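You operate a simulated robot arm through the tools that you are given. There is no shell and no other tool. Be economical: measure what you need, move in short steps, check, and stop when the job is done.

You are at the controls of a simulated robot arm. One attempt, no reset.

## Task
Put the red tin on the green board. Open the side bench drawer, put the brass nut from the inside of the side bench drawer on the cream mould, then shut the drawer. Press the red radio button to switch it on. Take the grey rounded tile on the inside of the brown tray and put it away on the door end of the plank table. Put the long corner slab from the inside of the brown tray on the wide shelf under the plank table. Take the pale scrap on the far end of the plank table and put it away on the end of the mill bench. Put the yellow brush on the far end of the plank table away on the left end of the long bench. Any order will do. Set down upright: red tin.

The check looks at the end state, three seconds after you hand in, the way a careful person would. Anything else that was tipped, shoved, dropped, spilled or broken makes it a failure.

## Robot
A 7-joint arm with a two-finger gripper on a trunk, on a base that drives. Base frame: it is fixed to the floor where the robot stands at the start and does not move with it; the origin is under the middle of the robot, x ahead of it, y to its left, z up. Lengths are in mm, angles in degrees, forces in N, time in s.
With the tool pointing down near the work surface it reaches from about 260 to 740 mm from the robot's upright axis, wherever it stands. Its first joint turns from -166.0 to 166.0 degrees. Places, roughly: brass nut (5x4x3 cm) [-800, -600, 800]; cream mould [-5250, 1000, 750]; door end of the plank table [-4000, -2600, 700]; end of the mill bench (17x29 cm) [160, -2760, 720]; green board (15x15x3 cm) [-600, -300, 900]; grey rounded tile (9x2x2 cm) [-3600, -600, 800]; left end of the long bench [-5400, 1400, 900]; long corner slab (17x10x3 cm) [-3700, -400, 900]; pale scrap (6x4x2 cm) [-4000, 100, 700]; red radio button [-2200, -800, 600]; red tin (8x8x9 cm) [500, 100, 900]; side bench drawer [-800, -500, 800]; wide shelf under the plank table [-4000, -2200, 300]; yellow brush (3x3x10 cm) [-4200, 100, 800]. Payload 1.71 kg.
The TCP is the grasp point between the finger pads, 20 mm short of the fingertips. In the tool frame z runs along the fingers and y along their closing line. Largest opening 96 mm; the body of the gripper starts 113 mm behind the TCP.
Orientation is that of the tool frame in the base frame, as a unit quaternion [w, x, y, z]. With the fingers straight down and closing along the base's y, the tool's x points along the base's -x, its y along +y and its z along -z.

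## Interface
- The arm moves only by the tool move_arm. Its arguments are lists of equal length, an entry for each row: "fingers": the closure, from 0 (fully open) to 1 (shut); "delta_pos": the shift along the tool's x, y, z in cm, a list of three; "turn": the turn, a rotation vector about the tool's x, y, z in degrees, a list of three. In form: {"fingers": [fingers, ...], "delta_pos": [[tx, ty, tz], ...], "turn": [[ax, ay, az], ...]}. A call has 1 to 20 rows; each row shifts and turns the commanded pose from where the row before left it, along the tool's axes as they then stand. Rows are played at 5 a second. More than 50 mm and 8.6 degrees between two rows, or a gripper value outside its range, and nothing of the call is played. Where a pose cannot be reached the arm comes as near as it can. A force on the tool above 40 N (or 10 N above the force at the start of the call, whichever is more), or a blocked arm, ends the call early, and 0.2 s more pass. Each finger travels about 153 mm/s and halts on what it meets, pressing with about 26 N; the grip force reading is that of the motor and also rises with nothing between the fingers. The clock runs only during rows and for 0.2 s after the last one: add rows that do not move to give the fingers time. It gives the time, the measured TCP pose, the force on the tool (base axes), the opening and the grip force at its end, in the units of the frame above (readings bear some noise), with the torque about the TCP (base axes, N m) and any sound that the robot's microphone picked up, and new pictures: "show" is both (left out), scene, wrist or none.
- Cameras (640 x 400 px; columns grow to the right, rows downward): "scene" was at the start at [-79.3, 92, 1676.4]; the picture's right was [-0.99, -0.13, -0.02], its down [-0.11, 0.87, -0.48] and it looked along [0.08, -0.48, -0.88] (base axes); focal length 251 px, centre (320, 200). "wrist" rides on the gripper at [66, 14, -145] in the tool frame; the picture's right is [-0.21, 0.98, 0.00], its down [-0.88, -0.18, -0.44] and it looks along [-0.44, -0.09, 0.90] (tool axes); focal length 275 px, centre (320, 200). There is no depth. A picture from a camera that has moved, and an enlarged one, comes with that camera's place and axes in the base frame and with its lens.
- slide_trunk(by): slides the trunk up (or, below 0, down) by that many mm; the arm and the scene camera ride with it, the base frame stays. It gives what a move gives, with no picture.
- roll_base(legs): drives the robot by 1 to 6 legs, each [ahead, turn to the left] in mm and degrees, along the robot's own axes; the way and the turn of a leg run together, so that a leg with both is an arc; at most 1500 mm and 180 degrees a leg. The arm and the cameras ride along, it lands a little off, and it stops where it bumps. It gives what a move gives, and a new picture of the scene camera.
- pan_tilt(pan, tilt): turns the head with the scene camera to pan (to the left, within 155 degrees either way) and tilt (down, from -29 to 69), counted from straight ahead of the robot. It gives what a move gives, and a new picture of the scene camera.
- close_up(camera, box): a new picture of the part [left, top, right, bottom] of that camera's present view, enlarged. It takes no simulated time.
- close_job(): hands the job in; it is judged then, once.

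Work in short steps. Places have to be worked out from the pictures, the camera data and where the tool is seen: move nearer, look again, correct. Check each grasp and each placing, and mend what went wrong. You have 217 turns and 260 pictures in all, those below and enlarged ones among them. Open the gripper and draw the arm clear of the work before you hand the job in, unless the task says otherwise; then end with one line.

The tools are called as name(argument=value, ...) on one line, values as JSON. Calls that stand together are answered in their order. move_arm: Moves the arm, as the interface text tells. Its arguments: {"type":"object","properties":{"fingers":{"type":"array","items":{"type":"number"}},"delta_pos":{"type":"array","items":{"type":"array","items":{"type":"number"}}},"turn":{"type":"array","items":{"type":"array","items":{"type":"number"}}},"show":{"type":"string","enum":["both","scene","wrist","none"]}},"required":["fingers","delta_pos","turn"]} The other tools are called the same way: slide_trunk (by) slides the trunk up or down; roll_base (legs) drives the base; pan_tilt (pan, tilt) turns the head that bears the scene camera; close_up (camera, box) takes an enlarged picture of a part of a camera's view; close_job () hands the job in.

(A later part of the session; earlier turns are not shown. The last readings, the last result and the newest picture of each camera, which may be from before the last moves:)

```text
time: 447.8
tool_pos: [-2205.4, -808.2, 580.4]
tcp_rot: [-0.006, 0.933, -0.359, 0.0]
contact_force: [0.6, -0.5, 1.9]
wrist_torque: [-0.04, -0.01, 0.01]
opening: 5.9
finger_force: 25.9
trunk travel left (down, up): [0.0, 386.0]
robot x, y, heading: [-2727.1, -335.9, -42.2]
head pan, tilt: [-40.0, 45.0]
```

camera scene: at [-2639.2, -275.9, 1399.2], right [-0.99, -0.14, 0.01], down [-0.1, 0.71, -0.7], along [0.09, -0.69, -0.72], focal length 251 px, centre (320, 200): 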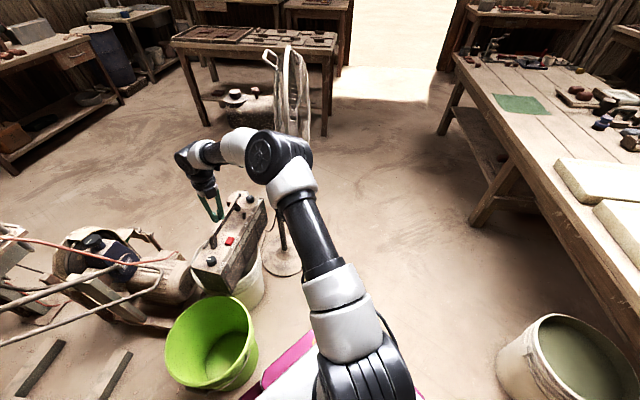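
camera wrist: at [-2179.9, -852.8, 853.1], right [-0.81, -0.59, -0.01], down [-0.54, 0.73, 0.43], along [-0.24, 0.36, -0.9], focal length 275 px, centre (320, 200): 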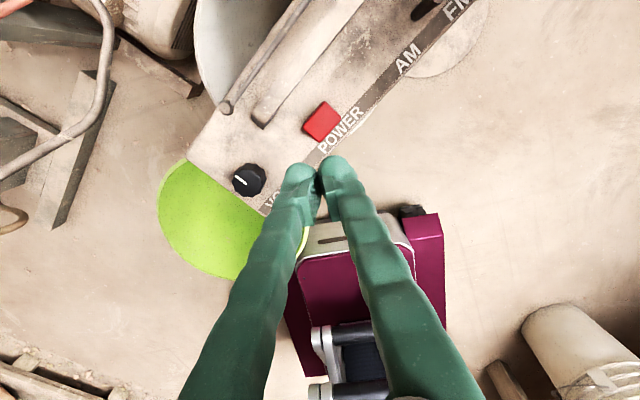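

move_arm(fingers=[1, 1, 1], delta_pos=[[0, 0, 0.2], [0, 0, 0.2], [0, 0, 0]], turn=[[0, 0, 0], [0, 0, 0], [0, 0, 0]], show="wrist")

```text
time: 448.6
tool_pos: [-2205.3, -808.8, 576.6]
tcp_rot: [-0.007, 0.933, -0.359, 0.001]
contact_force: [-1.7, 1.2, 5.6]
wrist_torque: [0.04, 0.07, 0.0]
opening: 5.9
finger_force: 26.0
trunk travel left (down, up): [0.0, 386.0]
robot x, y, heading: [-2726.0, -332.8, -42.2]
head pan, tilt: [-40.0, 45.0]
heard: click
camera wrist: at [-2166.3, -863.0, 721.4], right [-0.81, -0.59, -0.01], down [-0.53, 0.72, 0.45], along [-0.26, 0.37, -0.89], focal length 275 px, centre (320, 200)
```

wrist: 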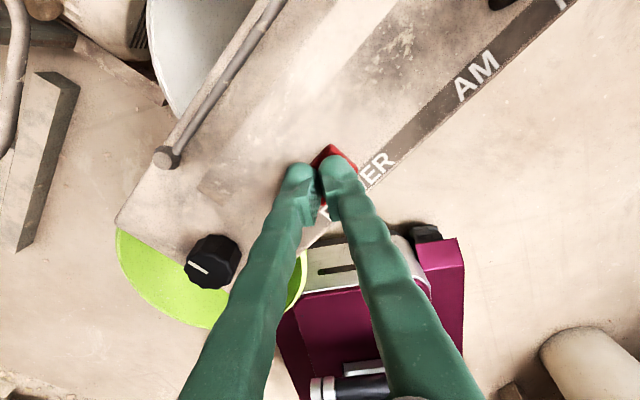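

One click on pressing. Now release slightly and listen.

move_arm(fingers=[1, 1, 1], delta_pos=[[0, 0, -0.5], [0, 0, -1], [0, 0, 0]], turn=[[0, 0, 0], [0, 0, 0], [0, 0, 0]], show="wrist")

```text
time: 449.4
tool_pos: [-2205.0, -808.5, 591.8]
tcp_rot: [-0.006, 0.933, -0.359, 0.0]
contact_force: [0.7, -0.1, -0.1]
wrist_torque: [-0.06, -0.03, 0.0]
opening: 0.0
finger_force: 25.9
trunk travel left (down, up): [0.0, 386.0]
robot x, y, heading: [-2728.0, -339.7, -42.3]
head pan, tilt: [-40.0, 45.0]
camera wrist: at [-2165.7, -863.4, 735.9], right [-0.81, -0.59, -0.01], down [-0.53, 0.72, 0.45], along [-0.26, 0.37, -0.89], focal length 275 px, centre (320, 200)
```

wrist: 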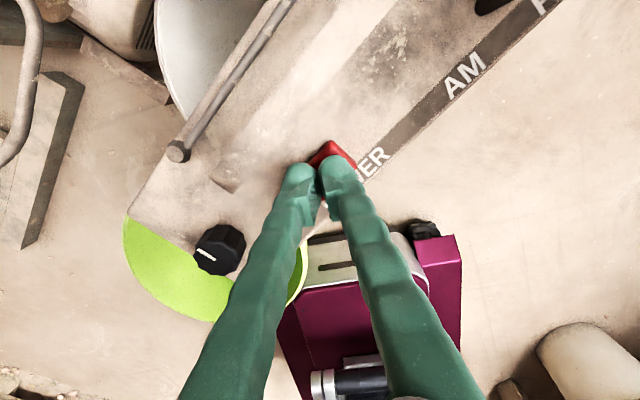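

Press gives exactly one click and release gives none, so three clicks in total leave it on. Raise straight up and retract.

move_arm(fingers=[1, 1, 1, 1, 1, 1, 1, 1, 1, 1, 1, 1, 1], delta_pos=[[0, 0, -4], [0, 0, -5], [0, 0, -5], [0, 0, -4], [-4.13, -1.31, -0.5], [-4.13, -1.31, -0.5], [-4.13, -1.31, -0.5], [-4.13, -1.31, -0.5], [-4.13, -1.31, -0.5], [-4.13, -1.31, -0.5], [-4.13, -1.31, -0.5], [-4.13, -1.31, -0.5], [0, 0, 0]], turn=[[0, 0, 0], [0, 0, 0], [0, 0, 0], [0, 0, 0], [0, 0, 0], [0, 0, 0], [0, 0, 0], [0, 0, 0], [0, 0, 0], [0, 0, 0], [0, 0, 0], [0, 0, 0], [0, 0, 0]], show="scene")

slide_trunk(by=250)

```text
time: 452.2
tool_pos: [-2383.3, -511.0, 810.2]
tcp_rot: [-0.005, 0.933, -0.36, 0.001]
contact_force: [-0.5, 0.8, -0.3]
wrist_torque: [-0.03, -0.01, 0.0]
opening: 0.1
finger_force: 26.4
trunk travel left (down, up): [0.0, 386.0]
robot x, y, heading: [-2728.1, -334.4, -42.0]
head pan, tilt: [-40.0, 45.0]
camera scene: at [-2640.0, -274.7, 1399.1], right [-0.99, -0.14, 0.01], down [-0.1, 0.71, -0.7], along [0.09, -0.69, -0.72], focal length 251 px, centre (320, 200)
```

scene: 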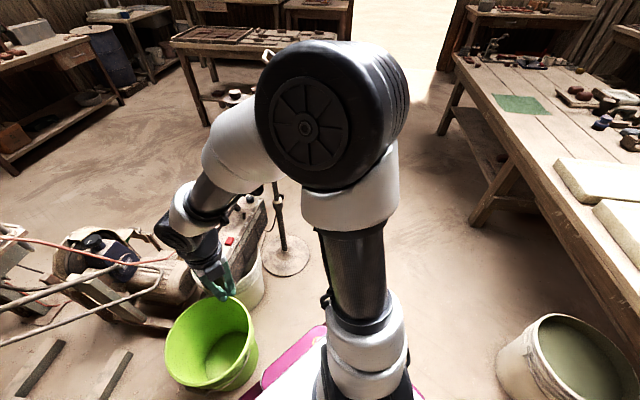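

```text
time: 454.8
tool_pos: [-2384.0, -512.2, 1058.2]
tcp_rot: [-0.004, 0.933, -0.359, 0.001]
contact_force: [-0.2, -0.1, -0.3]
wrist_torque: [0.02, 0.01, 0.05]
opening: 0.0
finger_force: 26.7
trunk travel left (down, up): [-250.0, 136.0]
robot x, y, heading: [-2730.5, -336.6, -42.0]
head pan, tilt: [-40.0, 45.0]
```

Now reposition beside the tray: reverse, face −y, and drive alongside the table.

roll_base(legs=[[-390, 0], [0, -48], [450, 0]])

pan_tilt(pan=-95, tilt=50)

```text
time: 462.5
tool_pos: [-2939.2, -905.1, 1058.5]
tcp_rot: [0.004, -0.698, 0.716, -0.001]
contact_force: [0.7, -0.6, -0.9]
wrist_torque: [0.06, 0.02, -0.05]
opening: 0.0
finger_force: 26.4
trunk travel left (down, up): [-250.0, 136.0]
robot x, y, heading: [-3031.2, -527.9, -91.6]
head pan, tilt: [-40.0, 45.0]
camera scene: at [-2930.8, -559.9, 1648.0], right [-0.75, 0.66, 0.01], down [0.47, 0.54, -0.7], along [-0.47, -0.52, -0.72], focal length 251 px, centre (320, 200)
```

scene: 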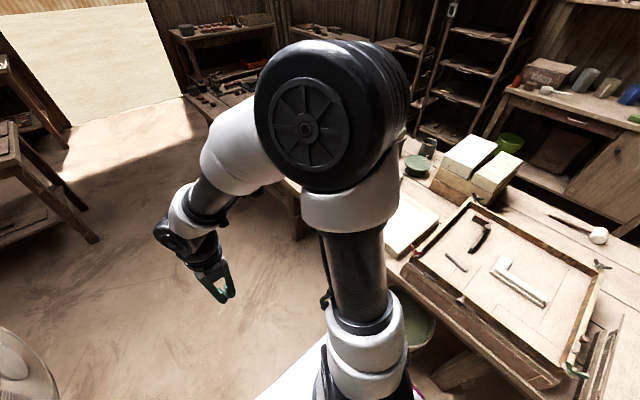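

```text
time: 463.8
tool_pos: [-2937.9, -888.2, 1061.5]
tcp_rot: [-0.002, -0.698, 0.716, -0.006]
contact_force: [0.3, 0.5, -0.8]
wrist_torque: [0.0, 0.02, 0.03]
opening: 0.0
finger_force: 26.4
trunk travel left (down, up): [-250.0, 136.0]
robot x, y, heading: [-3035.9, -526.0, -91.5]
head pan, tilt: [-95.0, 50.0]
camera scene: at [-2953.4, -489.3, 1642.2], right [0.11, 0.99, 0.02], down [0.76, -0.08, -0.64], along [-0.64, 0.09, -0.77], focal length 251 px, centre (320, 200)
```

scene: 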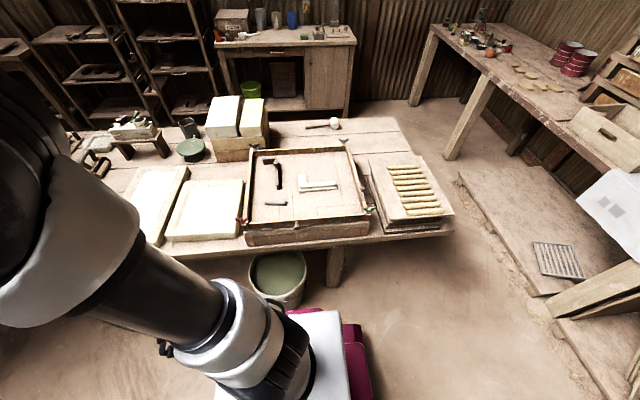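

Good view of the tray; zoom in.

close_up(camera="scene", box=[225, 130, 385, 250])

```text
3.33 times, centred on (305, 190) of scene
camera zoom: at [-2953.4, -489.3, 1642.2], right [0.11, 0.99, 0.02], down [0.76, -0.08, -0.64], along [-0.64, 0.09, -0.77], focal length 838 px, centre (370, 233)
```

zoom: 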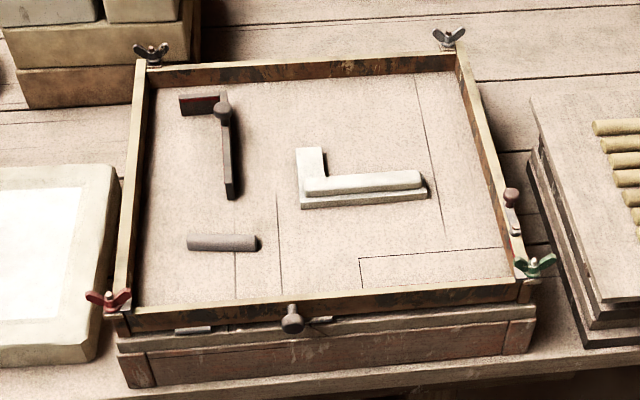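

Tile ≈[-3620,-581,842], slab's long arm ≈[-3690,-400]. Swing the arm around to above the tile, keeping tool orientation (closes along x).

move_arm(fingers=[0.5, 0.5, 0.5, 0.5, 0.5, 0.5, 0.5, 0.5, 0.5, 0.5, 0.5, 0.5, 0.5, 0.5, 0.5, 0.5, 0.5], delta_pos=[[1.09, 4.78, 0], [0.46, 4.89, 0], [-0.18, 4.9, 0], [-0.82, 4.83, 0], [-1.45, 4.69, 0], [-2.05, 4.46, 0], [-2.61, 4.15, 0], [-3.13, 3.77, 0], [-3.6, 3.34, 0], [-4.0, 2.84, 0], [-4.34, 2.29, 0], [-4.6, 1.71, 0], [-0.75, 4.46, 0], [-0.75, 4.46, 0], [-0.75, 4.46, 0], [-0.75, 4.46, 0], [0, 0, 0]], turn=[[0, 0, 0], [0, 0, 0], [0, 0, 0], [0, 0, 0], [0, 0, 0], [0, 0, 0], [0, 0, 0], [0, 0, 0], [0, 0, 0], [0, 0, 0], [0, 0, 0], [0, 0, 0], [0, 0, 0], [0, 0, 0], [0, 0, 0], [0, 0, 0], [0, 0, 0]], show="wrist")

```text
time: 467.4
tool_pos: [-3399.2, -675.1, 1058.9]
tcp_rot: [-0.002, -0.698, 0.716, -0.007]
contact_force: [-0.4, -0.1, 0.8]
wrist_torque: [-0.03, 0.0, 0.02]
opening: 48.0
finger_force: 0.0
out of reach, approached as far as the arm can: row 12, 13, 14, 15, 16
trunk travel left (down, up): [-250.0, 136.0]
robot x, y, heading: [-3033.6, -527.5, -91.7]
head pan, tilt: [-95.0, 50.0]
camera wrist: at [-3416.2, -737.4, 1204.3], right [-0.97, 0.23, -0.01], down [0.2, 0.88, 0.43], along [0.11, 0.42, -0.9], focal length 275 px, centre (320, 200)
```

wrist: 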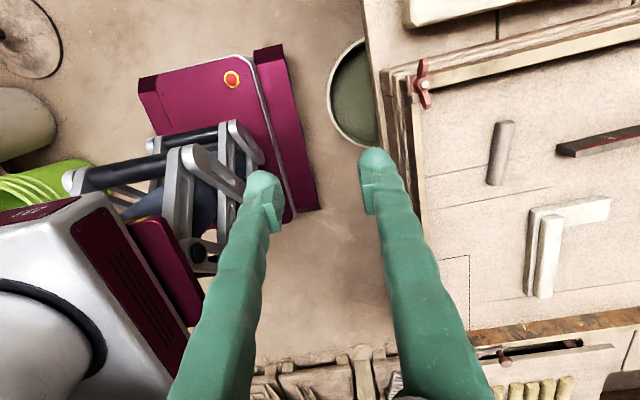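

A joint limit cut the path short. Turn the tool slightly to match the tile (az ~260) and continue outward.

move_arm(fingers=[0.5, 0.5, 0.5, 0.5, 0.5, 0.5, 0.5], delta_pos=[[0, 0, 0], [-1.08, 4.68, 0], [-1.08, 4.68, 0], [-1.08, 4.68, 0], [-1.08, 4.68, 0], [-1.08, 4.68, 0], [0, 0, 0]], turn=[[0, 0, 8.4], [0, 0, 0], [0, 0, 0], [0, 0, 0], [0, 0, 0], [0, 0, 0], [0, 0, 0]], show="wrist")

```text
time: 469.0
tool_pos: [-3437.9, -656.0, 1059.0]
tcp_rot: [-0.003, -0.643, 0.765, -0.008]
contact_force: [0.5, 0.0, -0.2]
wrist_torque: [-0.02, 0.0, -0.01]
opening: 47.8
finger_force: 0.1
out of reach, approached as far as the arm can: row 2, 3, 4, 5, 6
trunk travel left (down, up): [-250.0, 136.0]
robot x, y, heading: [-3033.8, -525.7, -91.7]
head pan, tilt: [-95.0, 50.0]
camera wrist: at [-3464.2, -713.8, 1204.0], right [-0.93, 0.37, -0.01], down [0.33, 0.84, 0.43], along [0.17, 0.4, -0.9], focal length 275 px, centre (320, 200)
```

wrist: 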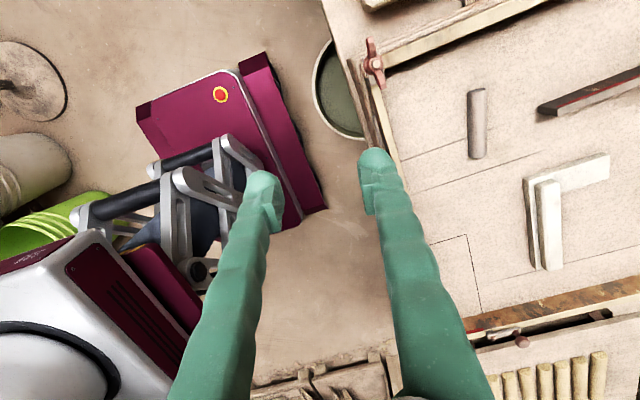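

The wrist-roll limit is hit on this side; turn the tool the other way round (half first) while moving over the tile.

move_arm(fingers=[0.5, 0.5, 0.5, 0.5, 0.5, 0.5, 0.5, 0.5, 0.5, 0.5, 0.5, 0.5, 0.5, 0.5, 0.5, 0.5, 0.5, 0.5], delta_pos=[[0, 0, 0], [0, 0, 0], [0, 0, 0], [0, 0, 0], [0, 0, 0], [0, 0, 0], [0, 0, 0], [0, 0, 0], [0, 0, 0], [0, 0, 0], [0, 0, 0], [0, 0, 0], [4.65, -1.06, 0], [4.65, -1.06, 0], [4.65, -1.06, 0], [4.65, -1.06, 0], [0, 0, 0], [0, 0, 0]], turn=[[0, 0, 7.5], [0, 0, 7.5], [0, 0, 7.5], [0, 0, 7.5], [0, 0, 7.5], [0, 0, 7.5], [0, 0, 7.5], [0, 0, 7.5], [0, 0, 7.5], [0, 0, 7.5], [0, 0, 7.5], [0, 0, 7.5], [0, 0, 0], [0, 0, 0], [0, 0, 0], [0, 0, 0], [0, 0, 0], [0, 0, 0]], show="none")

move_arm(fingers=[0.5, 0.5, 0.5, 0.5, 0.5, 0.5, 0.5, 0.5, 0.5, 0.5, 0.5, 0.5, 0.5], delta_pos=[[0, 0, 0], [0, 0, 0], [0, 0, 0], [0, 0, 0], [0, 0, 0], [0, 0, 0], [0, 0, 0], [0, 0, 0], [0, 0, 0], [0, 0, 0], [0, 0, 0], [0, 0, 0], [0, 0, 0]], turn=[[0, 0, 7.5], [0, 0, 7.5], [0, 0, 7.5], [0, 0, 7.5], [0, 0, 7.5], [0, 0, 7.5], [0, 0, 7.5], [0, 0, 7.5], [0, 0, 7.5], [0, 0, 7.5], [0, 0, 7.5], [0, 0, 7.5], [0, 0, 0]], show="wrist")

```text
time: 472.8
tool_pos: [-3627.8, -668.6, 1056.7]
tcp_rot: [0.005, 0.085, 0.996, -0.008]
contact_force: [-0.1, 0.4, 0.3]
wrist_torque: [0.0, -0.01, -0.01]
opening: 48.3
finger_force: 0.1
trunk travel left (down, up): [-250.0, 136.0]
robot x, y, heading: [-3034.0, -527.3, -91.4]
head pan, tilt: [-95.0, 50.0]
```

```text
time: 475.6
tool_pos: [-3628.9, -670.4, 1057.0]
tcp_rot: [0.008, 0.765, 0.645, -0.001]
contact_force: [0.8, 0.2, -0.5]
wrist_torque: [0.01, 0.01, 0.0]
opening: 48.2
finger_force: 0.0
trunk travel left (down, up): [-250.0, 136.0]
robot x, y, heading: [-3029.2, -526.9, -91.7]
head pan, tilt: [-95.0, 50.0]
camera wrist: at [-3604.1, -604.3, 1201.2], right [0.93, -0.37, 0.01], down [-0.33, -0.83, 0.45], along [-0.16, -0.43, -0.89], focal length 275 px, centre (320, 200)
```

wrist: 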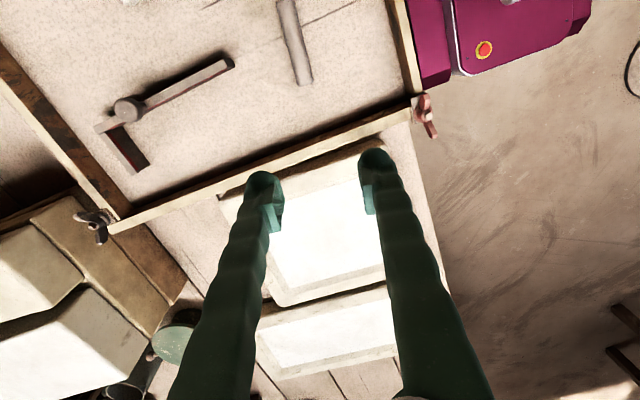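

Works. Tile at [-3623,-582]; move over it and lower.

move_arm(fingers=[0.5, 0.5, 0.5, 0.5], delta_pos=[[2.92, -0.33, 3], [2.92, -0.33, 3], [2.92, -0.33, 3], [0, 0, 0]], turn=[[0, 0, 0], [0, 0, 0], [0, 0, 0], [0, 0, 0]], show="wrist")

```text
time: 476.6
tool_pos: [-3624.0, -589.2, 965.9]
tcp_rot: [0.006, 0.765, 0.645, 0.002]
contact_force: [-0.1, -0.1, 0.4]
wrist_torque: [0.0, 0.01, -0.01]
opening: 47.8
finger_force: 0.0
trunk travel left (down, up): [-250.0, 136.0]
robot x, y, heading: [-3032.3, -529.3, -91.6]
head pan, tilt: [-95.0, 50.0]
camera wrist: at [-3600.4, -524.3, 1108.8], right [0.93, -0.37, 0.01], down [-0.33, -0.83, 0.45], along [-0.16, -0.42, -0.89], focal length 275 px, centre (320, 200)
```

wrist: 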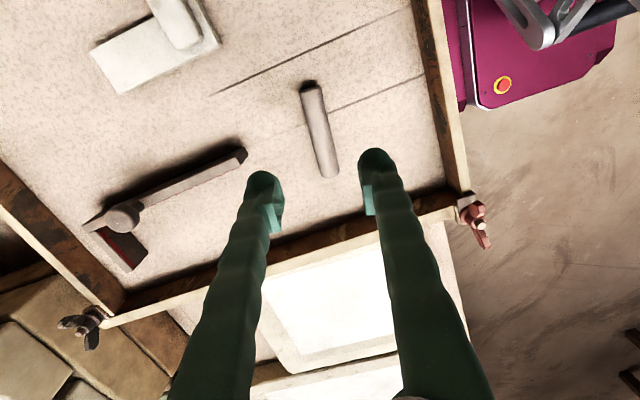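

Tile axis ~85°. Align and lower to z≈866.

move_arm(fingers=[0.5, 0.5, 0.5, 0.5, 0.5], delta_pos=[[0.94, 0.14, 2], [0, 0, 4], [0, 0, 3], [0, 0, 1], [0, 0, 0]], turn=[[0, 0, -4.7], [0, 0, 0], [0, 0, 0], [0, 0, 0], [0, 0, 0]], show="wrist")

```text
time: 477.8
tool_pos: [-3620.1, -581.3, 865.4]
tcp_rot: [0.007, 0.737, 0.676, 0.0]
contact_force: [-0.9, -0.4, 0.0]
wrist_torque: [0.07, -0.01, 0.02]
opening: 48.2
finger_force: 0.0
trunk travel left (down, up): [-250.0, 136.0]
robot x, y, heading: [-3031.3, -528.3, -91.5]
head pan, tilt: [-95.0, 50.0]
camera wrist: at [-3601.4, -513.7, 1009.3], right [0.96, -0.29, 0.01], down [-0.26, -0.85, 0.45], along [-0.12, -0.43, -0.89], focal length 275 px, centre (320, 200)
```

wrist: 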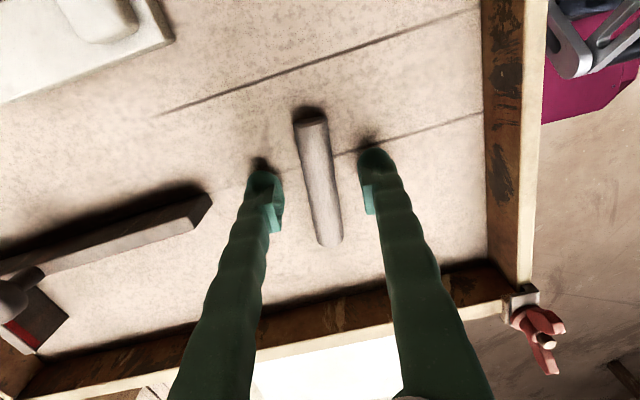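

Aligned. Descend in small steps toward the tray floor.

move_arm(fingers=[0.5, 0.5, 0.5, 0.5, 0.5, 0.5], delta_pos=[[0, 0, 0.4], [0, 0, 0.4], [0, 0, 0.3], [0, 0, 0.3], [0, 0, 0.3], [0, 0, 0]], turn=[[0, 0, 0], [0, 0, 0], [0, 0, 0], [0, 0, 0], [0, 0, 0], [0, 0, 0]], show="none")

```text
time: 478.6
tool_pos: [-3621.3, -560.0, 861.6]
tcp_rot: [0.01, 0.738, 0.674, -0.01]
contact_force: [2.4, -2.8, 9.6]
wrist_torque: [-0.02, -0.18, -0.27]
opening: 47.3
finger_force: 0.0
trunk travel left (down, up): [-250.0, 136.0]
robot x, y, heading: [-3033.0, -530.0, -91.7]
head pan, tilt: [-95.0, 50.0]
stopped in row 4: the force on the tool passed its limit at 44 N (the readings are from after the stop); the commanded pose is now the measured one
```

Floor at tip z≈835. Back up, recentre on the tile at z≈859, and close.

move_arm(fingers=[0.5, 0.5, 0.5, 0.5, 0.5, 0.8, 1, 1, 1], delta_pos=[[0, 0, -0.6], [-1, 0, 0], [-1, 0, 0], [0, 0, 0.5], [0, 0, 0.3], [0, 0, 0], [0, 0, 0], [0, 0, 0], [0, 0, 0]], turn=[[0, 1.2, 0], [0, 0, 0], [0, 0, 0], [0, 0, 0], [0, 0, 0], [0, 0, 0], [0, 0, 0], [0, 0, 0], [0, 0, 0]], show="wrist")

```text
time: 480.6
tool_pos: [-3623.8, -582.3, 863.0]
tcp_rot: [-0.001, 0.738, 0.674, -0.002]
contact_force: [4.5, -2.1, 37.4]
wrist_torque: [0.0, -0.22, -0.05]
opening: 18.3
finger_force: 26.1
trunk travel left (down, up): [-250.0, 136.0]
robot x, y, heading: [-3030.5, -525.9, -91.4]
head pan, tilt: [-95.0, 50.0]
camera wrist: at [-3601.9, -515.4, 1005.9], right [0.96, -0.29, 0.0], down [-0.26, -0.85, 0.45], along [-0.13, -0.43, -0.89], focal length 275 px, centre (320, 200)
```

wrist: 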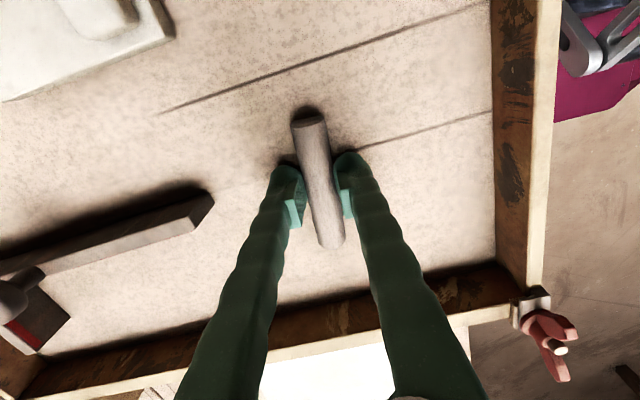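

Gripped at 18 mm. Lift.

move_arm(fingers=[1, 1, 1, 1, 1, 1, 1], delta_pos=[[0, 0, -0.5], [0, 0, -1.5], [0, 0, -3], [0, 0, -4], [0, 0, -4], [0, 0, -3], [0, 0, 0]], turn=[[0, 0, 0], [0, 0, 0], [0, 0, 0], [0, 0, 0], [0, 0, 0], [0, 0, 0], [0, 0, 0]], show="wrist")

```text
time: 482.2
tool_pos: [-3624.6, -580.7, 1017.9]
tcp_rot: [0.003, 0.738, 0.675, 0.0]
contact_force: [0.2, -0.3, 0.2]
wrist_torque: [-0.03, -0.02, -0.02]
opening: 18.1
finger_force: 25.7
trunk travel left (down, up): [-250.0, 136.0]
robot x, y, heading: [-3031.7, -528.2, -91.6]
head pan, tilt: [-95.0, 50.0]
camera wrist: at [-3604.0, -514.6, 1162.9], right [0.96, -0.29, 0.0], down [-0.26, -0.85, 0.45], along [-0.13, -0.43, -0.89], focal length 275 px, centre (320, 200)
```

wrist: 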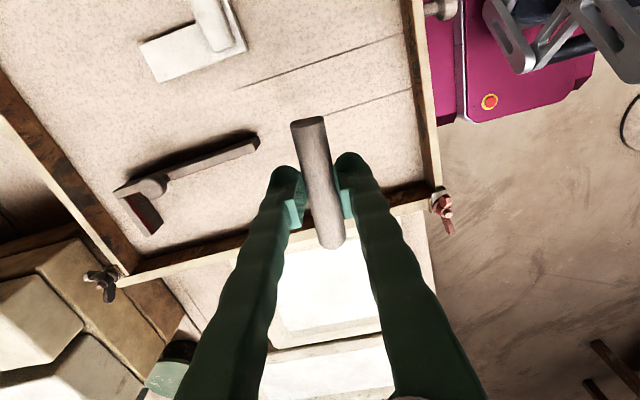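

Tile held. Retract and drive along the table to the door end.

move_arm(fingers=[1, 1, 1, 1, 1, 1], delta_pos=[[0.45, 2.2, 0], [0.9, 4.5, 0], [0.9, 4.5, 0], [0.9, 4.5, 0], [0.45, 2.2, 0], [0, 0, 0]], turn=[[0, 0, 0], [0, 0, 0], [0, 0, 0], [0, 0, 0], [0, 0, 0], [0, 0, 0]], show="none")

roll_base(legs=[[0, 1.6], [1200, 0], [750, 0]])

```text
time: 483.6
tool_pos: [-3441.8, -561.3, 1017.2]
tcp_rot: [0.002, 0.738, 0.675, -0.001]
contact_force: [0.2, 0.5, -0.4]
wrist_torque: [-0.01, -0.02, 0.03]
opening: 18.3
finger_force: 26.1
trunk travel left (down, up): [-250.0, 136.0]
robot x, y, heading: [-3032.4, -528.1, -91.6]
head pan, tilt: [-95.0, 50.0]
```

```text
time: 494.4
tool_pos: [-3468.1, -2519.4, 1018.3]
tcp_rot: [0.002, 0.733, 0.68, -0.001]
contact_force: [0.4, 0.2, -0.8]
wrist_torque: [0.04, -0.02, 0.01]
opening: 18.1
finger_force: 26.3
trunk travel left (down, up): [-250.0, 136.0]
robot x, y, heading: [-3060.2, -2480.8, -90.6]
head pan, tilt: [-95.0, 50.0]
camera scene: at [-2981.1, -2439.2, 1642.2], right [0.1, 0.99, 0.02], down [0.76, -0.06, -0.64], along [-0.64, 0.08, -0.77], focal length 251 px, centre (320, 200)
```

scene: 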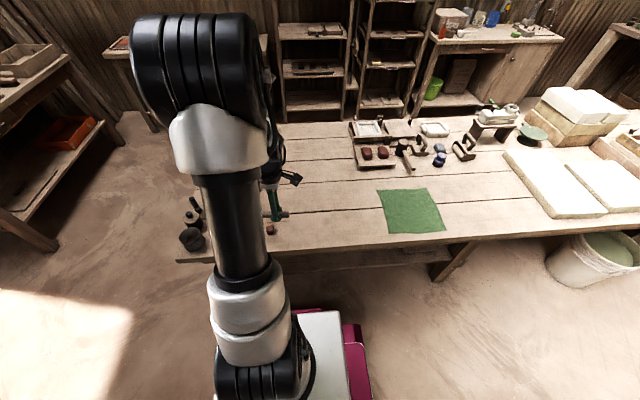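

Extend over the door end and look with the wrist camera.

move_arm(fingers=[1, 1, 1, 1, 1, 1], delta_pos=[[-1.15, -4.57, 0], [-1.15, -4.57, 0], [-1.15, -4.57, 0], [-1.15, -4.57, 0], [-1.15, -4.57, 0], [0, 0, 0]], turn=[[0, 0, 0], [0, 0, 0], [0, 0, 0], [0, 0, 0], [0, 0, 0], [0, 0, 0]], show="both")

```text
time: 495.8
tool_pos: [-3702.2, -2544.1, 1019.8]
tcp_rot: [0.008, 0.733, 0.68, -0.006]
contact_force: [0.3, 0.4, -1.3]
wrist_torque: [0.01, 0.01, 0.01]
opening: 17.9
finger_force: 26.0
trunk travel left (down, up): [-250.0, 136.0]
robot x, y, heading: [-3062.5, -2476.2, -90.7]
head pan, tilt: [-95.0, 50.0]
camera scene: at [-2980.7, -2438.3, 1642.2], right [0.1, 0.99, 0.02], down [0.76, -0.07, -0.64], along [-0.64, 0.08, -0.76], focal length 251 px, centre (320, 200)
camera wrist: at [-3682.8, -2476.1, 1163.6], right [0.96, -0.28, 0.01], down [-0.25, -0.85, 0.46], along [-0.12, -0.44, -0.89], focal length 275 px, centre (320, 200)
```

scene: 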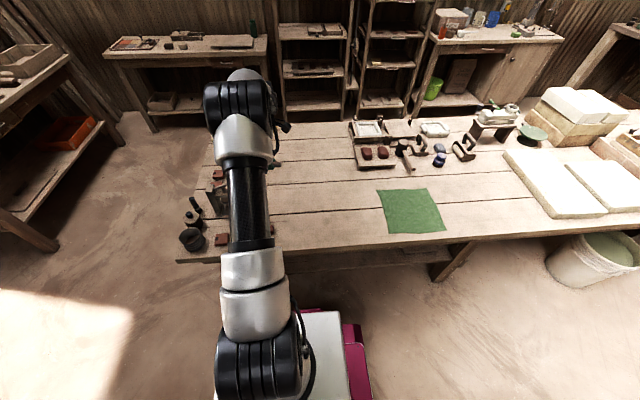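
wrist: 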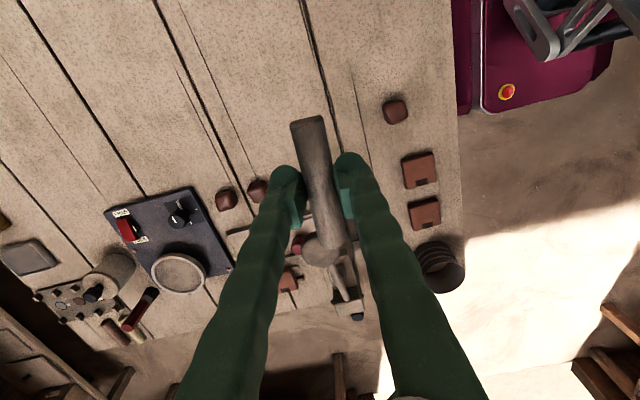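

Free spot around [-3710,-2580]. Shift and lower to z≈765.

move_arm(fingers=[1, 1, 1, 1, 1, 1, 1, 1], delta_pos=[[-1.8, -0.27, 1.5], [-1.85, -0.26, 4], [0, 0, 4.8], [0, 0, 4.8], [0, 0, 4.8], [0, 0, 4], [0, 0, 1.5], [0, 0, 0]], turn=[[0, 1, 0], [0, 0, 0], [0, 0, 0], [0, 0, 0], [0, 0, 0], [0, 0, 0], [0, 0, 0], [0, 0, 0]], show="wrist")

```text
time: 497.6
tool_pos: [-3705.9, -2582.1, 764.3]
tcp_rot: [0.001, 0.732, 0.681, 0.0]
contact_force: [-0.6, 0.8, -0.6]
wrist_torque: [0.04, -0.01, 0.0]
opening: 17.9
finger_force: 25.2
trunk travel left (down, up): [-250.0, 136.0]
robot x, y, heading: [-3057.7, -2474.5, -90.7]
head pan, tilt: [-95.0, 50.0]
camera wrist: at [-3687.8, -2516.4, 908.1], right [0.96, -0.28, 0.0], down [-0.25, -0.86, 0.45], along [-0.12, -0.43, -0.9], focal length 275 px, centre (320, 200)
```

wrist: 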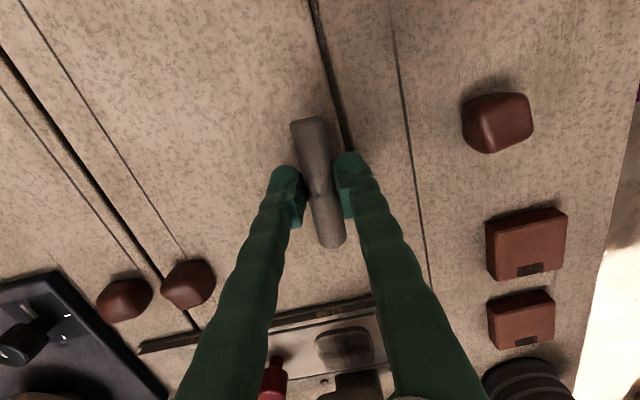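

Clear. Lower in small steps to contact.

move_arm(fingers=[1, 1, 1, 1, 1, 1, 1], delta_pos=[[0, 0, 0.5], [0, 0, 0.5], [0, 0, 0.4], [0, 0, 0.3], [0, 0, 0.3], [0, 0, 0.3], [0, 0, 0]], turn=[[0, 0, 0], [0, 0, 0], [0, 0, 0], [0, 0, 0], [0, 0, 0], [0, 0, 0], [0, 0, 0]], show="none")

```text
time: 499.2
tool_pos: [-3708.7, -2581.6, 742.4]
tcp_rot: [0.001, 0.732, 0.681, 0.0]
contact_force: [0.4, -0.4, -0.7]
wrist_torque: [0.03, -0.01, -0.04]
opening: 17.8
finger_force: 25.6
trunk travel left (down, up): [-250.0, 136.0]
robot x, y, heading: [-3058.9, -2481.3, -90.5]
head pan, tilt: [-95.0, 50.0]
```

move_arm(fingers=[1, 1, 1, 1, 1], delta_pos=[[0, 0, 0.3], [0, 0, 0.2], [0, 0, 0.2], [0, 0, 0.2], [0, 0, 0]], turn=[[0, 0, 0], [0, 0, 0], [0, 0, 0], [0, 0, 0], [0, 0, 0]], show="none")

```text
time: 500.1
tool_pos: [-3710.4, -2567.9, 741.6]
tcp_rot: [0.006, 0.733, 0.68, -0.008]
contact_force: [-1.1, 1.5, 7.3]
wrist_torque: [0.29, -0.03, 0.0]
opening: 18.0
finger_force: 25.9
trunk travel left (down, up): [-250.0, 136.0]
robot x, y, heading: [-3062.8, -2480.3, -90.8]
head pan, tilt: [-95.0, 50.0]
stopped in row 4: the force on the tool passed its limit at 42 N (the readings are from after the stop); the commanded pose is now the measured one
```

Contact. Release and rise.

move_arm(fingers=[0.9, 0.7, 0.6, 0.6, 0.6, 0.6, 0.6], delta_pos=[[0, 0, 0.1], [0, 0, 0], [0, 0, 0], [0, 0, -2], [0, 0, -4], [0, 0, -5], [0, 0, -5]], turn=[[0, 0, 0], [0, 0, 0], [0, 0, 0], [0, 0, 0], [0, 0, 0], [0, 0, 0], [0, 0, 0]], show="wrist")

```text
time: 501.7
tool_pos: [-3711.1, -2569.0, 899.5]
tcp_rot: [0.006, 0.733, 0.68, -0.006]
contact_force: [0.9, -0.5, -0.5]
wrist_torque: [0.01, -0.03, 0.02]
opening: 38.3
finger_force: 0.0
trunk travel left (down, up): [-250.0, 136.0]
robot x, y, heading: [-3062.5, -2478.4, -90.8]
head pan, tilt: [-95.0, 50.0]
camera wrist: at [-3689.3, -2501.2, 1042.9], right [0.96, -0.28, 0.0], down [-0.25, -0.85, 0.46], along [-0.13, -0.44, -0.89], focal length 275 px, centre (320, 200)
```

wrist: 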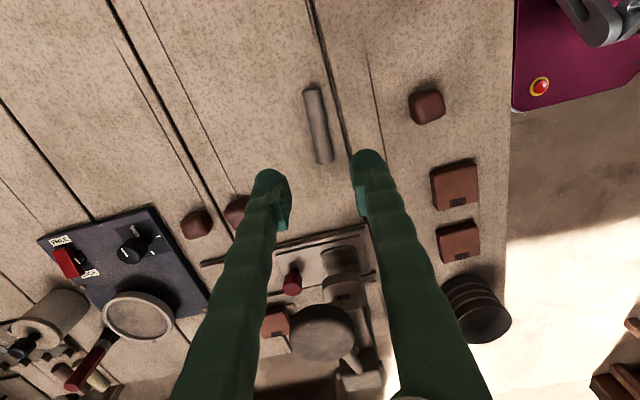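

Tile placed at the door end. Retract and reverse back to the tray for the slab.

move_arm(fingers=[0.3, 0.3, 0.3, 0.3, 0.3, 0.3, 0.3, 0.3], delta_pos=[[0, 0, -5], [0, 0, -5], [1.0, 4.7, -2], [1.0, 4.7, 0], [1.0, 4.7, 0], [1.0, 4.7, 0], [1.0, 4.7, 0], [0, 0, 0]], turn=[[0, 0, 0], [0, 0, 0], [0, 1, 0], [0, 0, 0], [0, 0, 0], [0, 0, 0], [0, 0, 0], [0, 0, 0]], show="none")

roll_base(legs=[[-1200, 0], [-860, 0]])

```text
refused: row 3 steps farther than a row can; nothing moved
```

```text
time: 512.6
tool_pos: [-3712.9, -532.6, 899.6]
tcp_rot: [0.008, 0.721, 0.693, -0.009]
contact_force: [-0.2, 0.4, 0.7]
wrist_torque: [-0.05, 0.0, -0.02]
opening: 38.2
finger_force: 0.1
trunk travel left (down, up): [-250.0, 136.0]
robot x, y, heading: [-3066.0, -429.8, -88.8]
head pan, tilt: [-95.0, 50.0]
camera scene: at [-2989.8, -329.0, 1639.9], right [0.07, 1.0, -0.02], down [0.76, -0.06, -0.64], along [-0.64, 0.03, -0.77], focal length 251 px, centre (320, 200)
```

scene: 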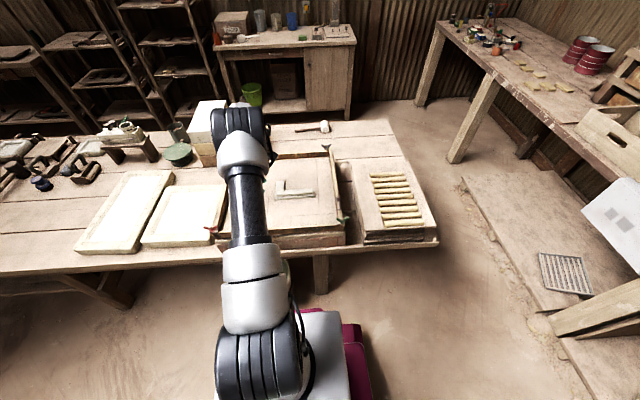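

The arm move was refused but the base still drove with the arm extended over the table. Check carefully for anything disturbed.

close_up(camera="wrist", box=[0, 0, 640, 400])

close_up(camera="scene", box=[0, 90, 360, 280])

```text
1.00 times, centred on (320, 200) of wrist (not enlarged: the box is as wide or as high as the picture)
camera zoom: at [-3695.2, -464.6, 1043.0], right [0.97, -0.24, 0.0], down [-0.22, -0.86, 0.47], along [-0.11, -0.45, -0.88], focal length 275 px, centre (320, 200)
```

zoom: 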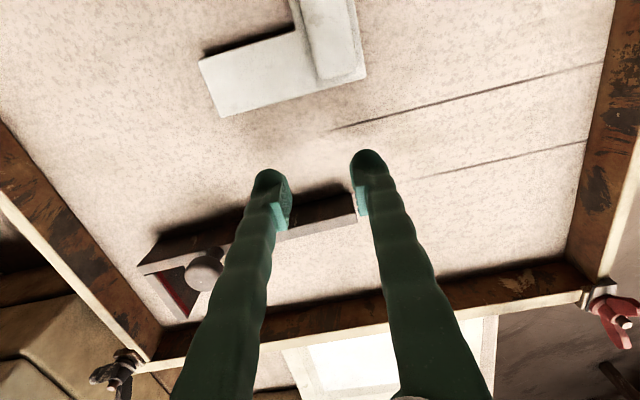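

```text
1.78 times, centred on (180, 185) of scene
camera zoom: at [-2989.8, -329.0, 1639.9], right [0.07, 1.0, -0.02], down [0.76, -0.06, -0.64], along [-0.64, 0.03, -0.77], focal length 447 px, centre (569, 227)
```

zoom: 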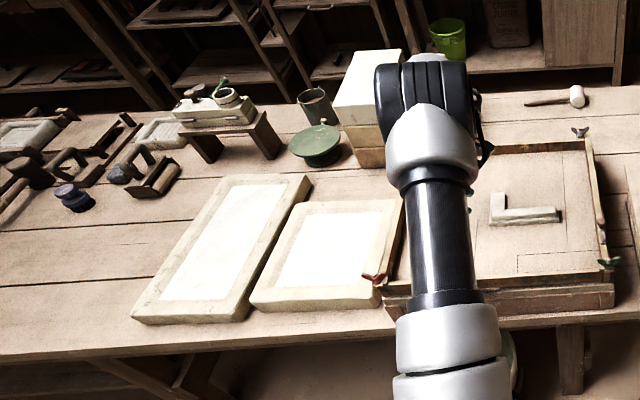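

Nothing appears disturbed. Rise and move over the slab for a full view.

move_arm(fingers=[0.3, 0.3, 0.3, 0.3, 0.3, 0.3], delta_pos=[[0, 0, -4], [0, 0, -4], [4.4, 0.5, 0], [4.4, 0.5, 0], [4.4, 0.5, 0], [0, 0, 0]], turn=[[0, 1.2, 0], [0, 0, 0], [0, 0, 0], [0, 0, 0], [0, 0, 0], [0, 0, 0]], show="wrist")

```text
time: 514.0
tool_pos: [-3690.1, -415.0, 980.6]
tcp_rot: [-0.005, 0.721, 0.693, 0.003]
contact_force: [-0.7, -0.5, -0.2]
wrist_torque: [0.1, 0.04, 0.0]
opening: 67.0
finger_force: 0.0
trunk travel left (down, up): [-250.0, 136.0]
robot x, y, heading: [-3066.8, -429.0, -88.9]
head pan, tilt: [-95.0, 50.0]
camera wrist: at [-3672.8, -350.6, 1125.7], right [0.97, -0.24, -0.01], down [-0.22, -0.87, 0.44], along [-0.11, -0.42, -0.9], focal length 275 px, centre (320, 200)
```

wrist: 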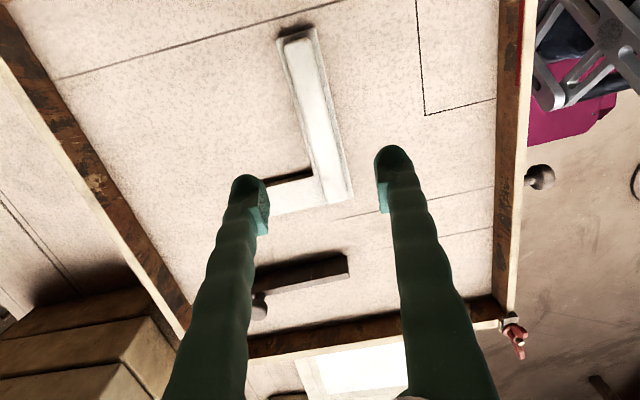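

Long arm spans y −322..−486, x≈−3684. Align and descend near z≈866.

move_arm(fingers=[0.3, 0.3, 0.3, 0.3, 0.3, 0.3], delta_pos=[[-0.33, 0.6, 2], [0, 0, 3], [0, 0, 3], [0, 0, 2], [0, 0, 1.4], [0, 0, 0]], turn=[[0, 0, -5], [0, 0, 0], [0, 0, 0], [0, 0, 0], [0, 0, 0], [0, 0, 0]], show="wrist")

```text
time: 515.4
tool_pos: [-3687.3, -418.1, 864.6]
tcp_rot: [-0.006, 0.69, 0.724, 0.004]
contact_force: [0.2, -0.1, 1.5]
wrist_torque: [0.01, 0.05, 0.01]
opening: 67.3
finger_force: 0.0
trunk travel left (down, up): [-250.0, 136.0]
robot x, y, heading: [-3060.4, -429.8, -88.6]
head pan, tilt: [-95.0, 50.0]
camera wrist: at [-3675.4, -352.0, 1010.7], right [0.99, -0.16, 0.0], down [-0.14, -0.89, 0.43], along [-0.07, -0.43, -0.9], focal length 275 px, centre (320, 200)
```

wrist: 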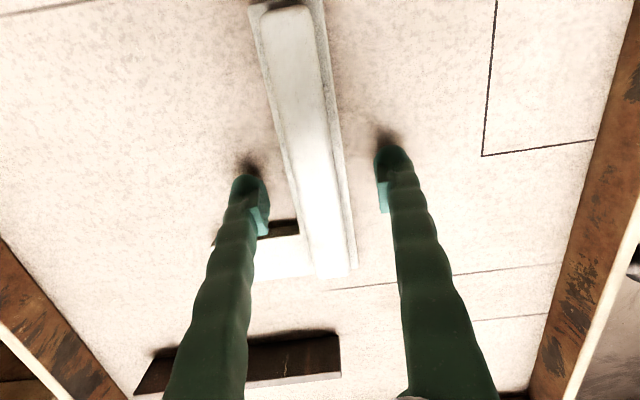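

Fingers straddle the long arm. Lower 5 mm and close.

move_arm(fingers=[0.3, 0.3, 0.5, 0.8, 1, 1, 1], delta_pos=[[0, 0, 0.3], [0, 0, 0.3], [0, 0, 0], [0, 0, 0], [0, 0, 0], [0, 0, 0], [0, 0, 0]], turn=[[0, 0, 0], [0, 0, 0], [0, 0, 0], [0, 0, 0], [0, 0, 0], [0, 0, 0], [0, 0, 0]], show="wrist")

```text
time: 517.0
tool_pos: [-3686.6, -417.7, 861.1]
tcp_rot: [-0.007, 0.69, 0.724, 0.003]
contact_force: [3.0, 6.5, 24.1]
wrist_torque: [0.24, -0.4, -0.13]
opening: 35.3
finger_force: 25.7
trunk travel left (down, up): [-250.0, 136.0]
robot x, y, heading: [-3066.3, -430.3, -89.0]
head pan, tilt: [-95.0, 50.0]
camera wrist: at [-3673.7, -352.6, 1007.1], right [0.99, -0.16, -0.01], down [-0.14, -0.89, 0.43], along [-0.08, -0.43, -0.9], focal length 275 px, centre (320, 200)
```

wrist: 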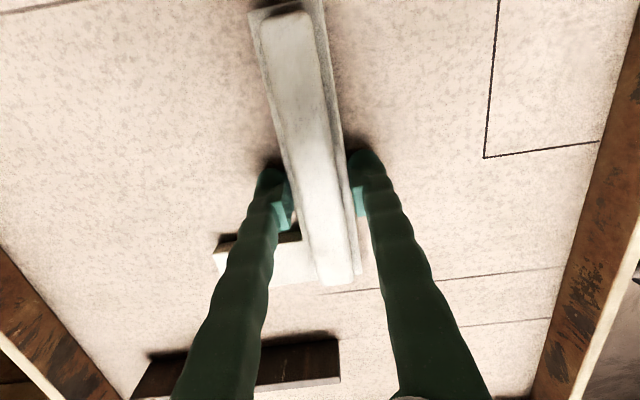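

Gripped (35 mm). Lift slowly.

move_arm(fingers=[1, 1, 1, 1, 1, 1, 1], delta_pos=[[0, 0, -0.4], [0, 0, -1], [0, 0, -2], [0, 0, -3], [0, 0, -3], [0, 0, -2], [0, 0, 0]], turn=[[0, 0, 0], [0, 0, 0], [0, 0, 0], [0, 0, 0], [0, 0, 0], [0, 0, 0], [0, 0, 0]], show="wrist")

```text
time: 518.6
tool_pos: [-3684.9, -424.0, 975.2]
tcp_rot: [-0.006, 0.69, 0.724, 0.004]
contact_force: [0.5, -0.1, -2.0]
wrist_torque: [0.01, -0.01, 0.03]
opening: 35.1
finger_force: 25.6
trunk travel left (down, up): [-250.0, 136.0]
robot x, y, heading: [-3065.9, -427.4, -88.8]
head pan, tilt: [-95.0, 50.0]
camera wrist: at [-3674.1, -358.0, 1120.2], right [0.99, -0.16, 0.0], down [-0.14, -0.89, 0.43], along [-0.07, -0.43, -0.9], focal length 275 px, centre (320, 200)
```

wrist: 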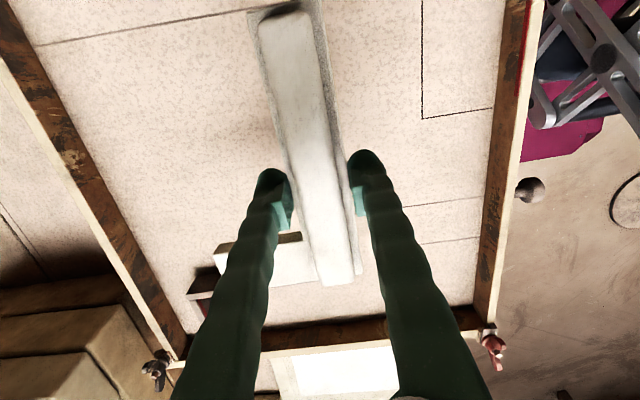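

Slab lifted level. Retract, raise a bit, and yaw it so its length points toward the table.

move_arm(fingers=[1, 1, 1, 1, 1, 1, 1, 1, 1, 1, 1, 1, 1, 1, 1, 1, 1], delta_pos=[[-0.1, 2, -1], [-0.2, 4, -1.5], [-0.2, 4.5, -1.5], [-0.2, 4.5, -1], [-0.2, 4.5, 0], [-0.15, 3, 0], [0, 0, 0], [0, 0, 0], [0, 0, 0], [0, 0, 0], [0, 0, 0], [0, 0, 0], [0, 0, 0], [0, 0, 0], [0, 0, 0], [0, 0, 0], [0, 0, 0]], turn=[[0, 0, 0], [0, 0, 0], [0, 0, 0], [0, 0, 0], [0, 0, 0], [0, 0, 0], [0, 0, -8], [0, 0, -8], [0, 0, -8], [0, 0, -8], [0, 0, -8], [0, 0, -8], [0, 0, -8], [0, 0, -8], [0, 0, -8], [0, 0, -8], [0, 0, -7]], show="wrist")

```text
time: 522.2
tool_pos: [-3459.3, -422.9, 1024.6]
tcp_rot: [-0.001, 0.002, 1.0, 0.008]
contact_force: [0.1, -0.5, -1.5]
wrist_torque: [0.02, -0.02, 0.02]
opening: 34.7
finger_force: 26.5
trunk travel left (down, up): [-250.0, 136.0]
robot x, y, heading: [-3066.8, -426.7, -88.9]
head pan, tilt: [-95.0, 50.0]
camera wrist: at [-3524.5, -408.3, 1169.0], right [0.21, 0.98, 0.01], down [0.88, -0.19, 0.44], along [0.43, -0.08, -0.9], focal length 275 px, centre (320, 200)
```

wrist: 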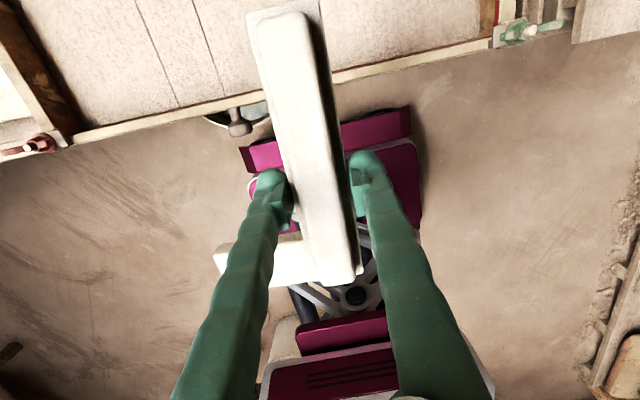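

Good. Drive to y≈−2300 beside a free stretch of the table.

roll_base(legs=[[0, -1.5], [1200, 0], [680, 0]])

close_up(camera="wrist", box=[0, 0, 640, 400])

```text
time: 532.6
tool_pos: [-3477.5, -2295.1, 1023.7]
tcp_rot: [-0.002, 0.032, 0.999, 0.007]
contact_force: [0.3, 0.2, -1.6]
wrist_torque: [0.06, 0.01, -0.02]
opening: 34.8
finger_force: 25.5
trunk travel left (down, up): [-250.0, 136.0]
robot x, y, heading: [-3084.3, -2316.9, -91.9]
head pan, tilt: [-95.0, 50.0]
camera scene: at [-3005.7, -2275.6, 1642.1], right [0.11, 0.99, 0.01], down [0.76, -0.08, -0.64], along [-0.64, 0.08, -0.77], focal length 251 px, centre (320, 200)
```

scene: 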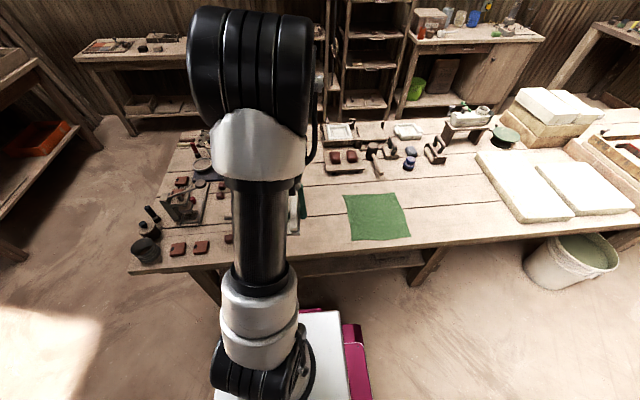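

```text
1.00 times, centred on (320, 200) of wrist (not enlarged: the box is as wide or as high as the picture)
camera zoom: at [-3542.1, -2278.2, 1168.4], right [0.27, 0.96, 0.02], down [0.86, -0.25, 0.44], along [0.43, -0.1, -0.9], focal length 275 px, centre (320, 200)
```

zoom: 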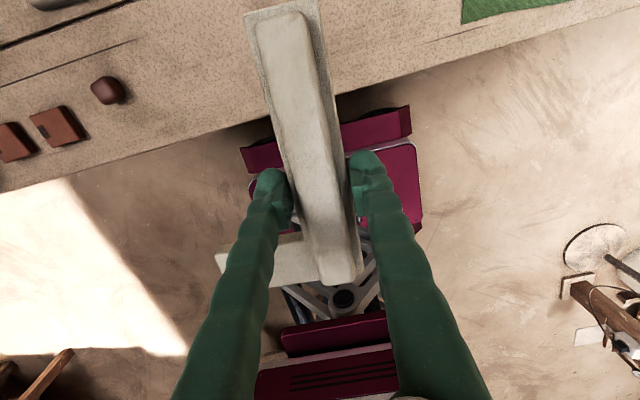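

Move over the table's front strip and lower to z≈768.

move_arm(fingers=[1, 1, 1, 1, 1, 1, 1, 1, 1], delta_pos=[[2, -0.1, 1], [4.2, -0.25, 2], [4.1, -0.3, 2], [0, 0, 4.5], [0, 0, 4.8], [0, 0, 4.8], [0, 0, 4.5], [0, 0, 2], [0, 0, 0]], turn=[[0, 0, 0], [0, 0, 0], [0, 0, 0], [0, 0, -3.7], [0, 0, 0], [0, 0, 0], [0, 0, 0], [0, 0, 0], [0, 0, 0]], show="wrist")

```text
time: 534.6
tool_pos: [-3580.5, -2279.2, 767.5]
tcp_rot: [-0.002, 0.0, 1.0, 0.001]
contact_force: [-0.5, 0.1, -2.0]
wrist_torque: [0.02, -0.01, 0.01]
opening: 35.0
finger_force: 25.2
trunk travel left (down, up): [-250.0, 136.0]
robot x, y, heading: [-3085.0, -2320.7, -91.6]
head pan, tilt: [-95.0, 50.0]
camera wrist: at [-3645.2, -2264.3, 911.8], right [0.21, 0.98, 0.0], down [0.88, -0.19, 0.44], along [0.43, -0.09, -0.9], focal length 275 px, centre (320, 200)
```

wrist: 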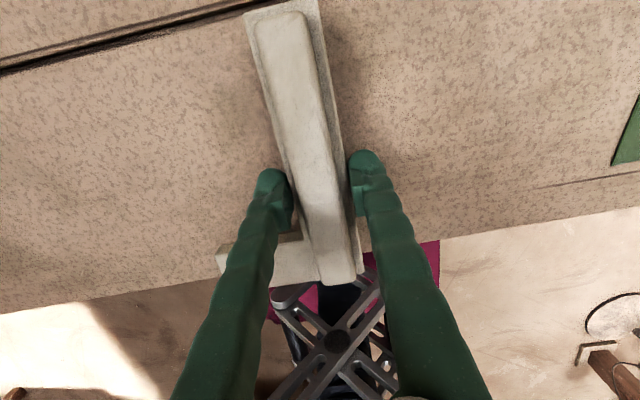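

move_arm(fingers=[1, 1, 1, 1, 1, 1, 1, 1], delta_pos=[[0.5, 0, 0.5], [0.5, 0, 0.5], [0, 0, 0.5], [0, 0, 0.4], [0, 0, 0.3], [0, 0, 0.3], [0, 0, 0.2], [0, 0, 0]], turn=[[0, 0, 0], [0, 0, 0], [0, 0, 0], [0, 0, 0], [0, 0, 0], [0, 0, 0], [0, 0, 0], [0, 0, 0]], show="none")

```text
time: 536.5
tool_pos: [-3589.9, -2280.1, 741.3]
tcp_rot: [-0.001, 0.0, 1.0, 0.002]
contact_force: [0.5, 0.1, 1.7]
wrist_torque: [-0.02, 0.36, -0.01]
opening: 35.0
finger_force: 25.9
trunk travel left (down, up): [-250.0, 136.0]
robot x, y, heading: [-3083.0, -2320.1, -91.5]
head pan, tilt: [-95.0, 50.0]
```

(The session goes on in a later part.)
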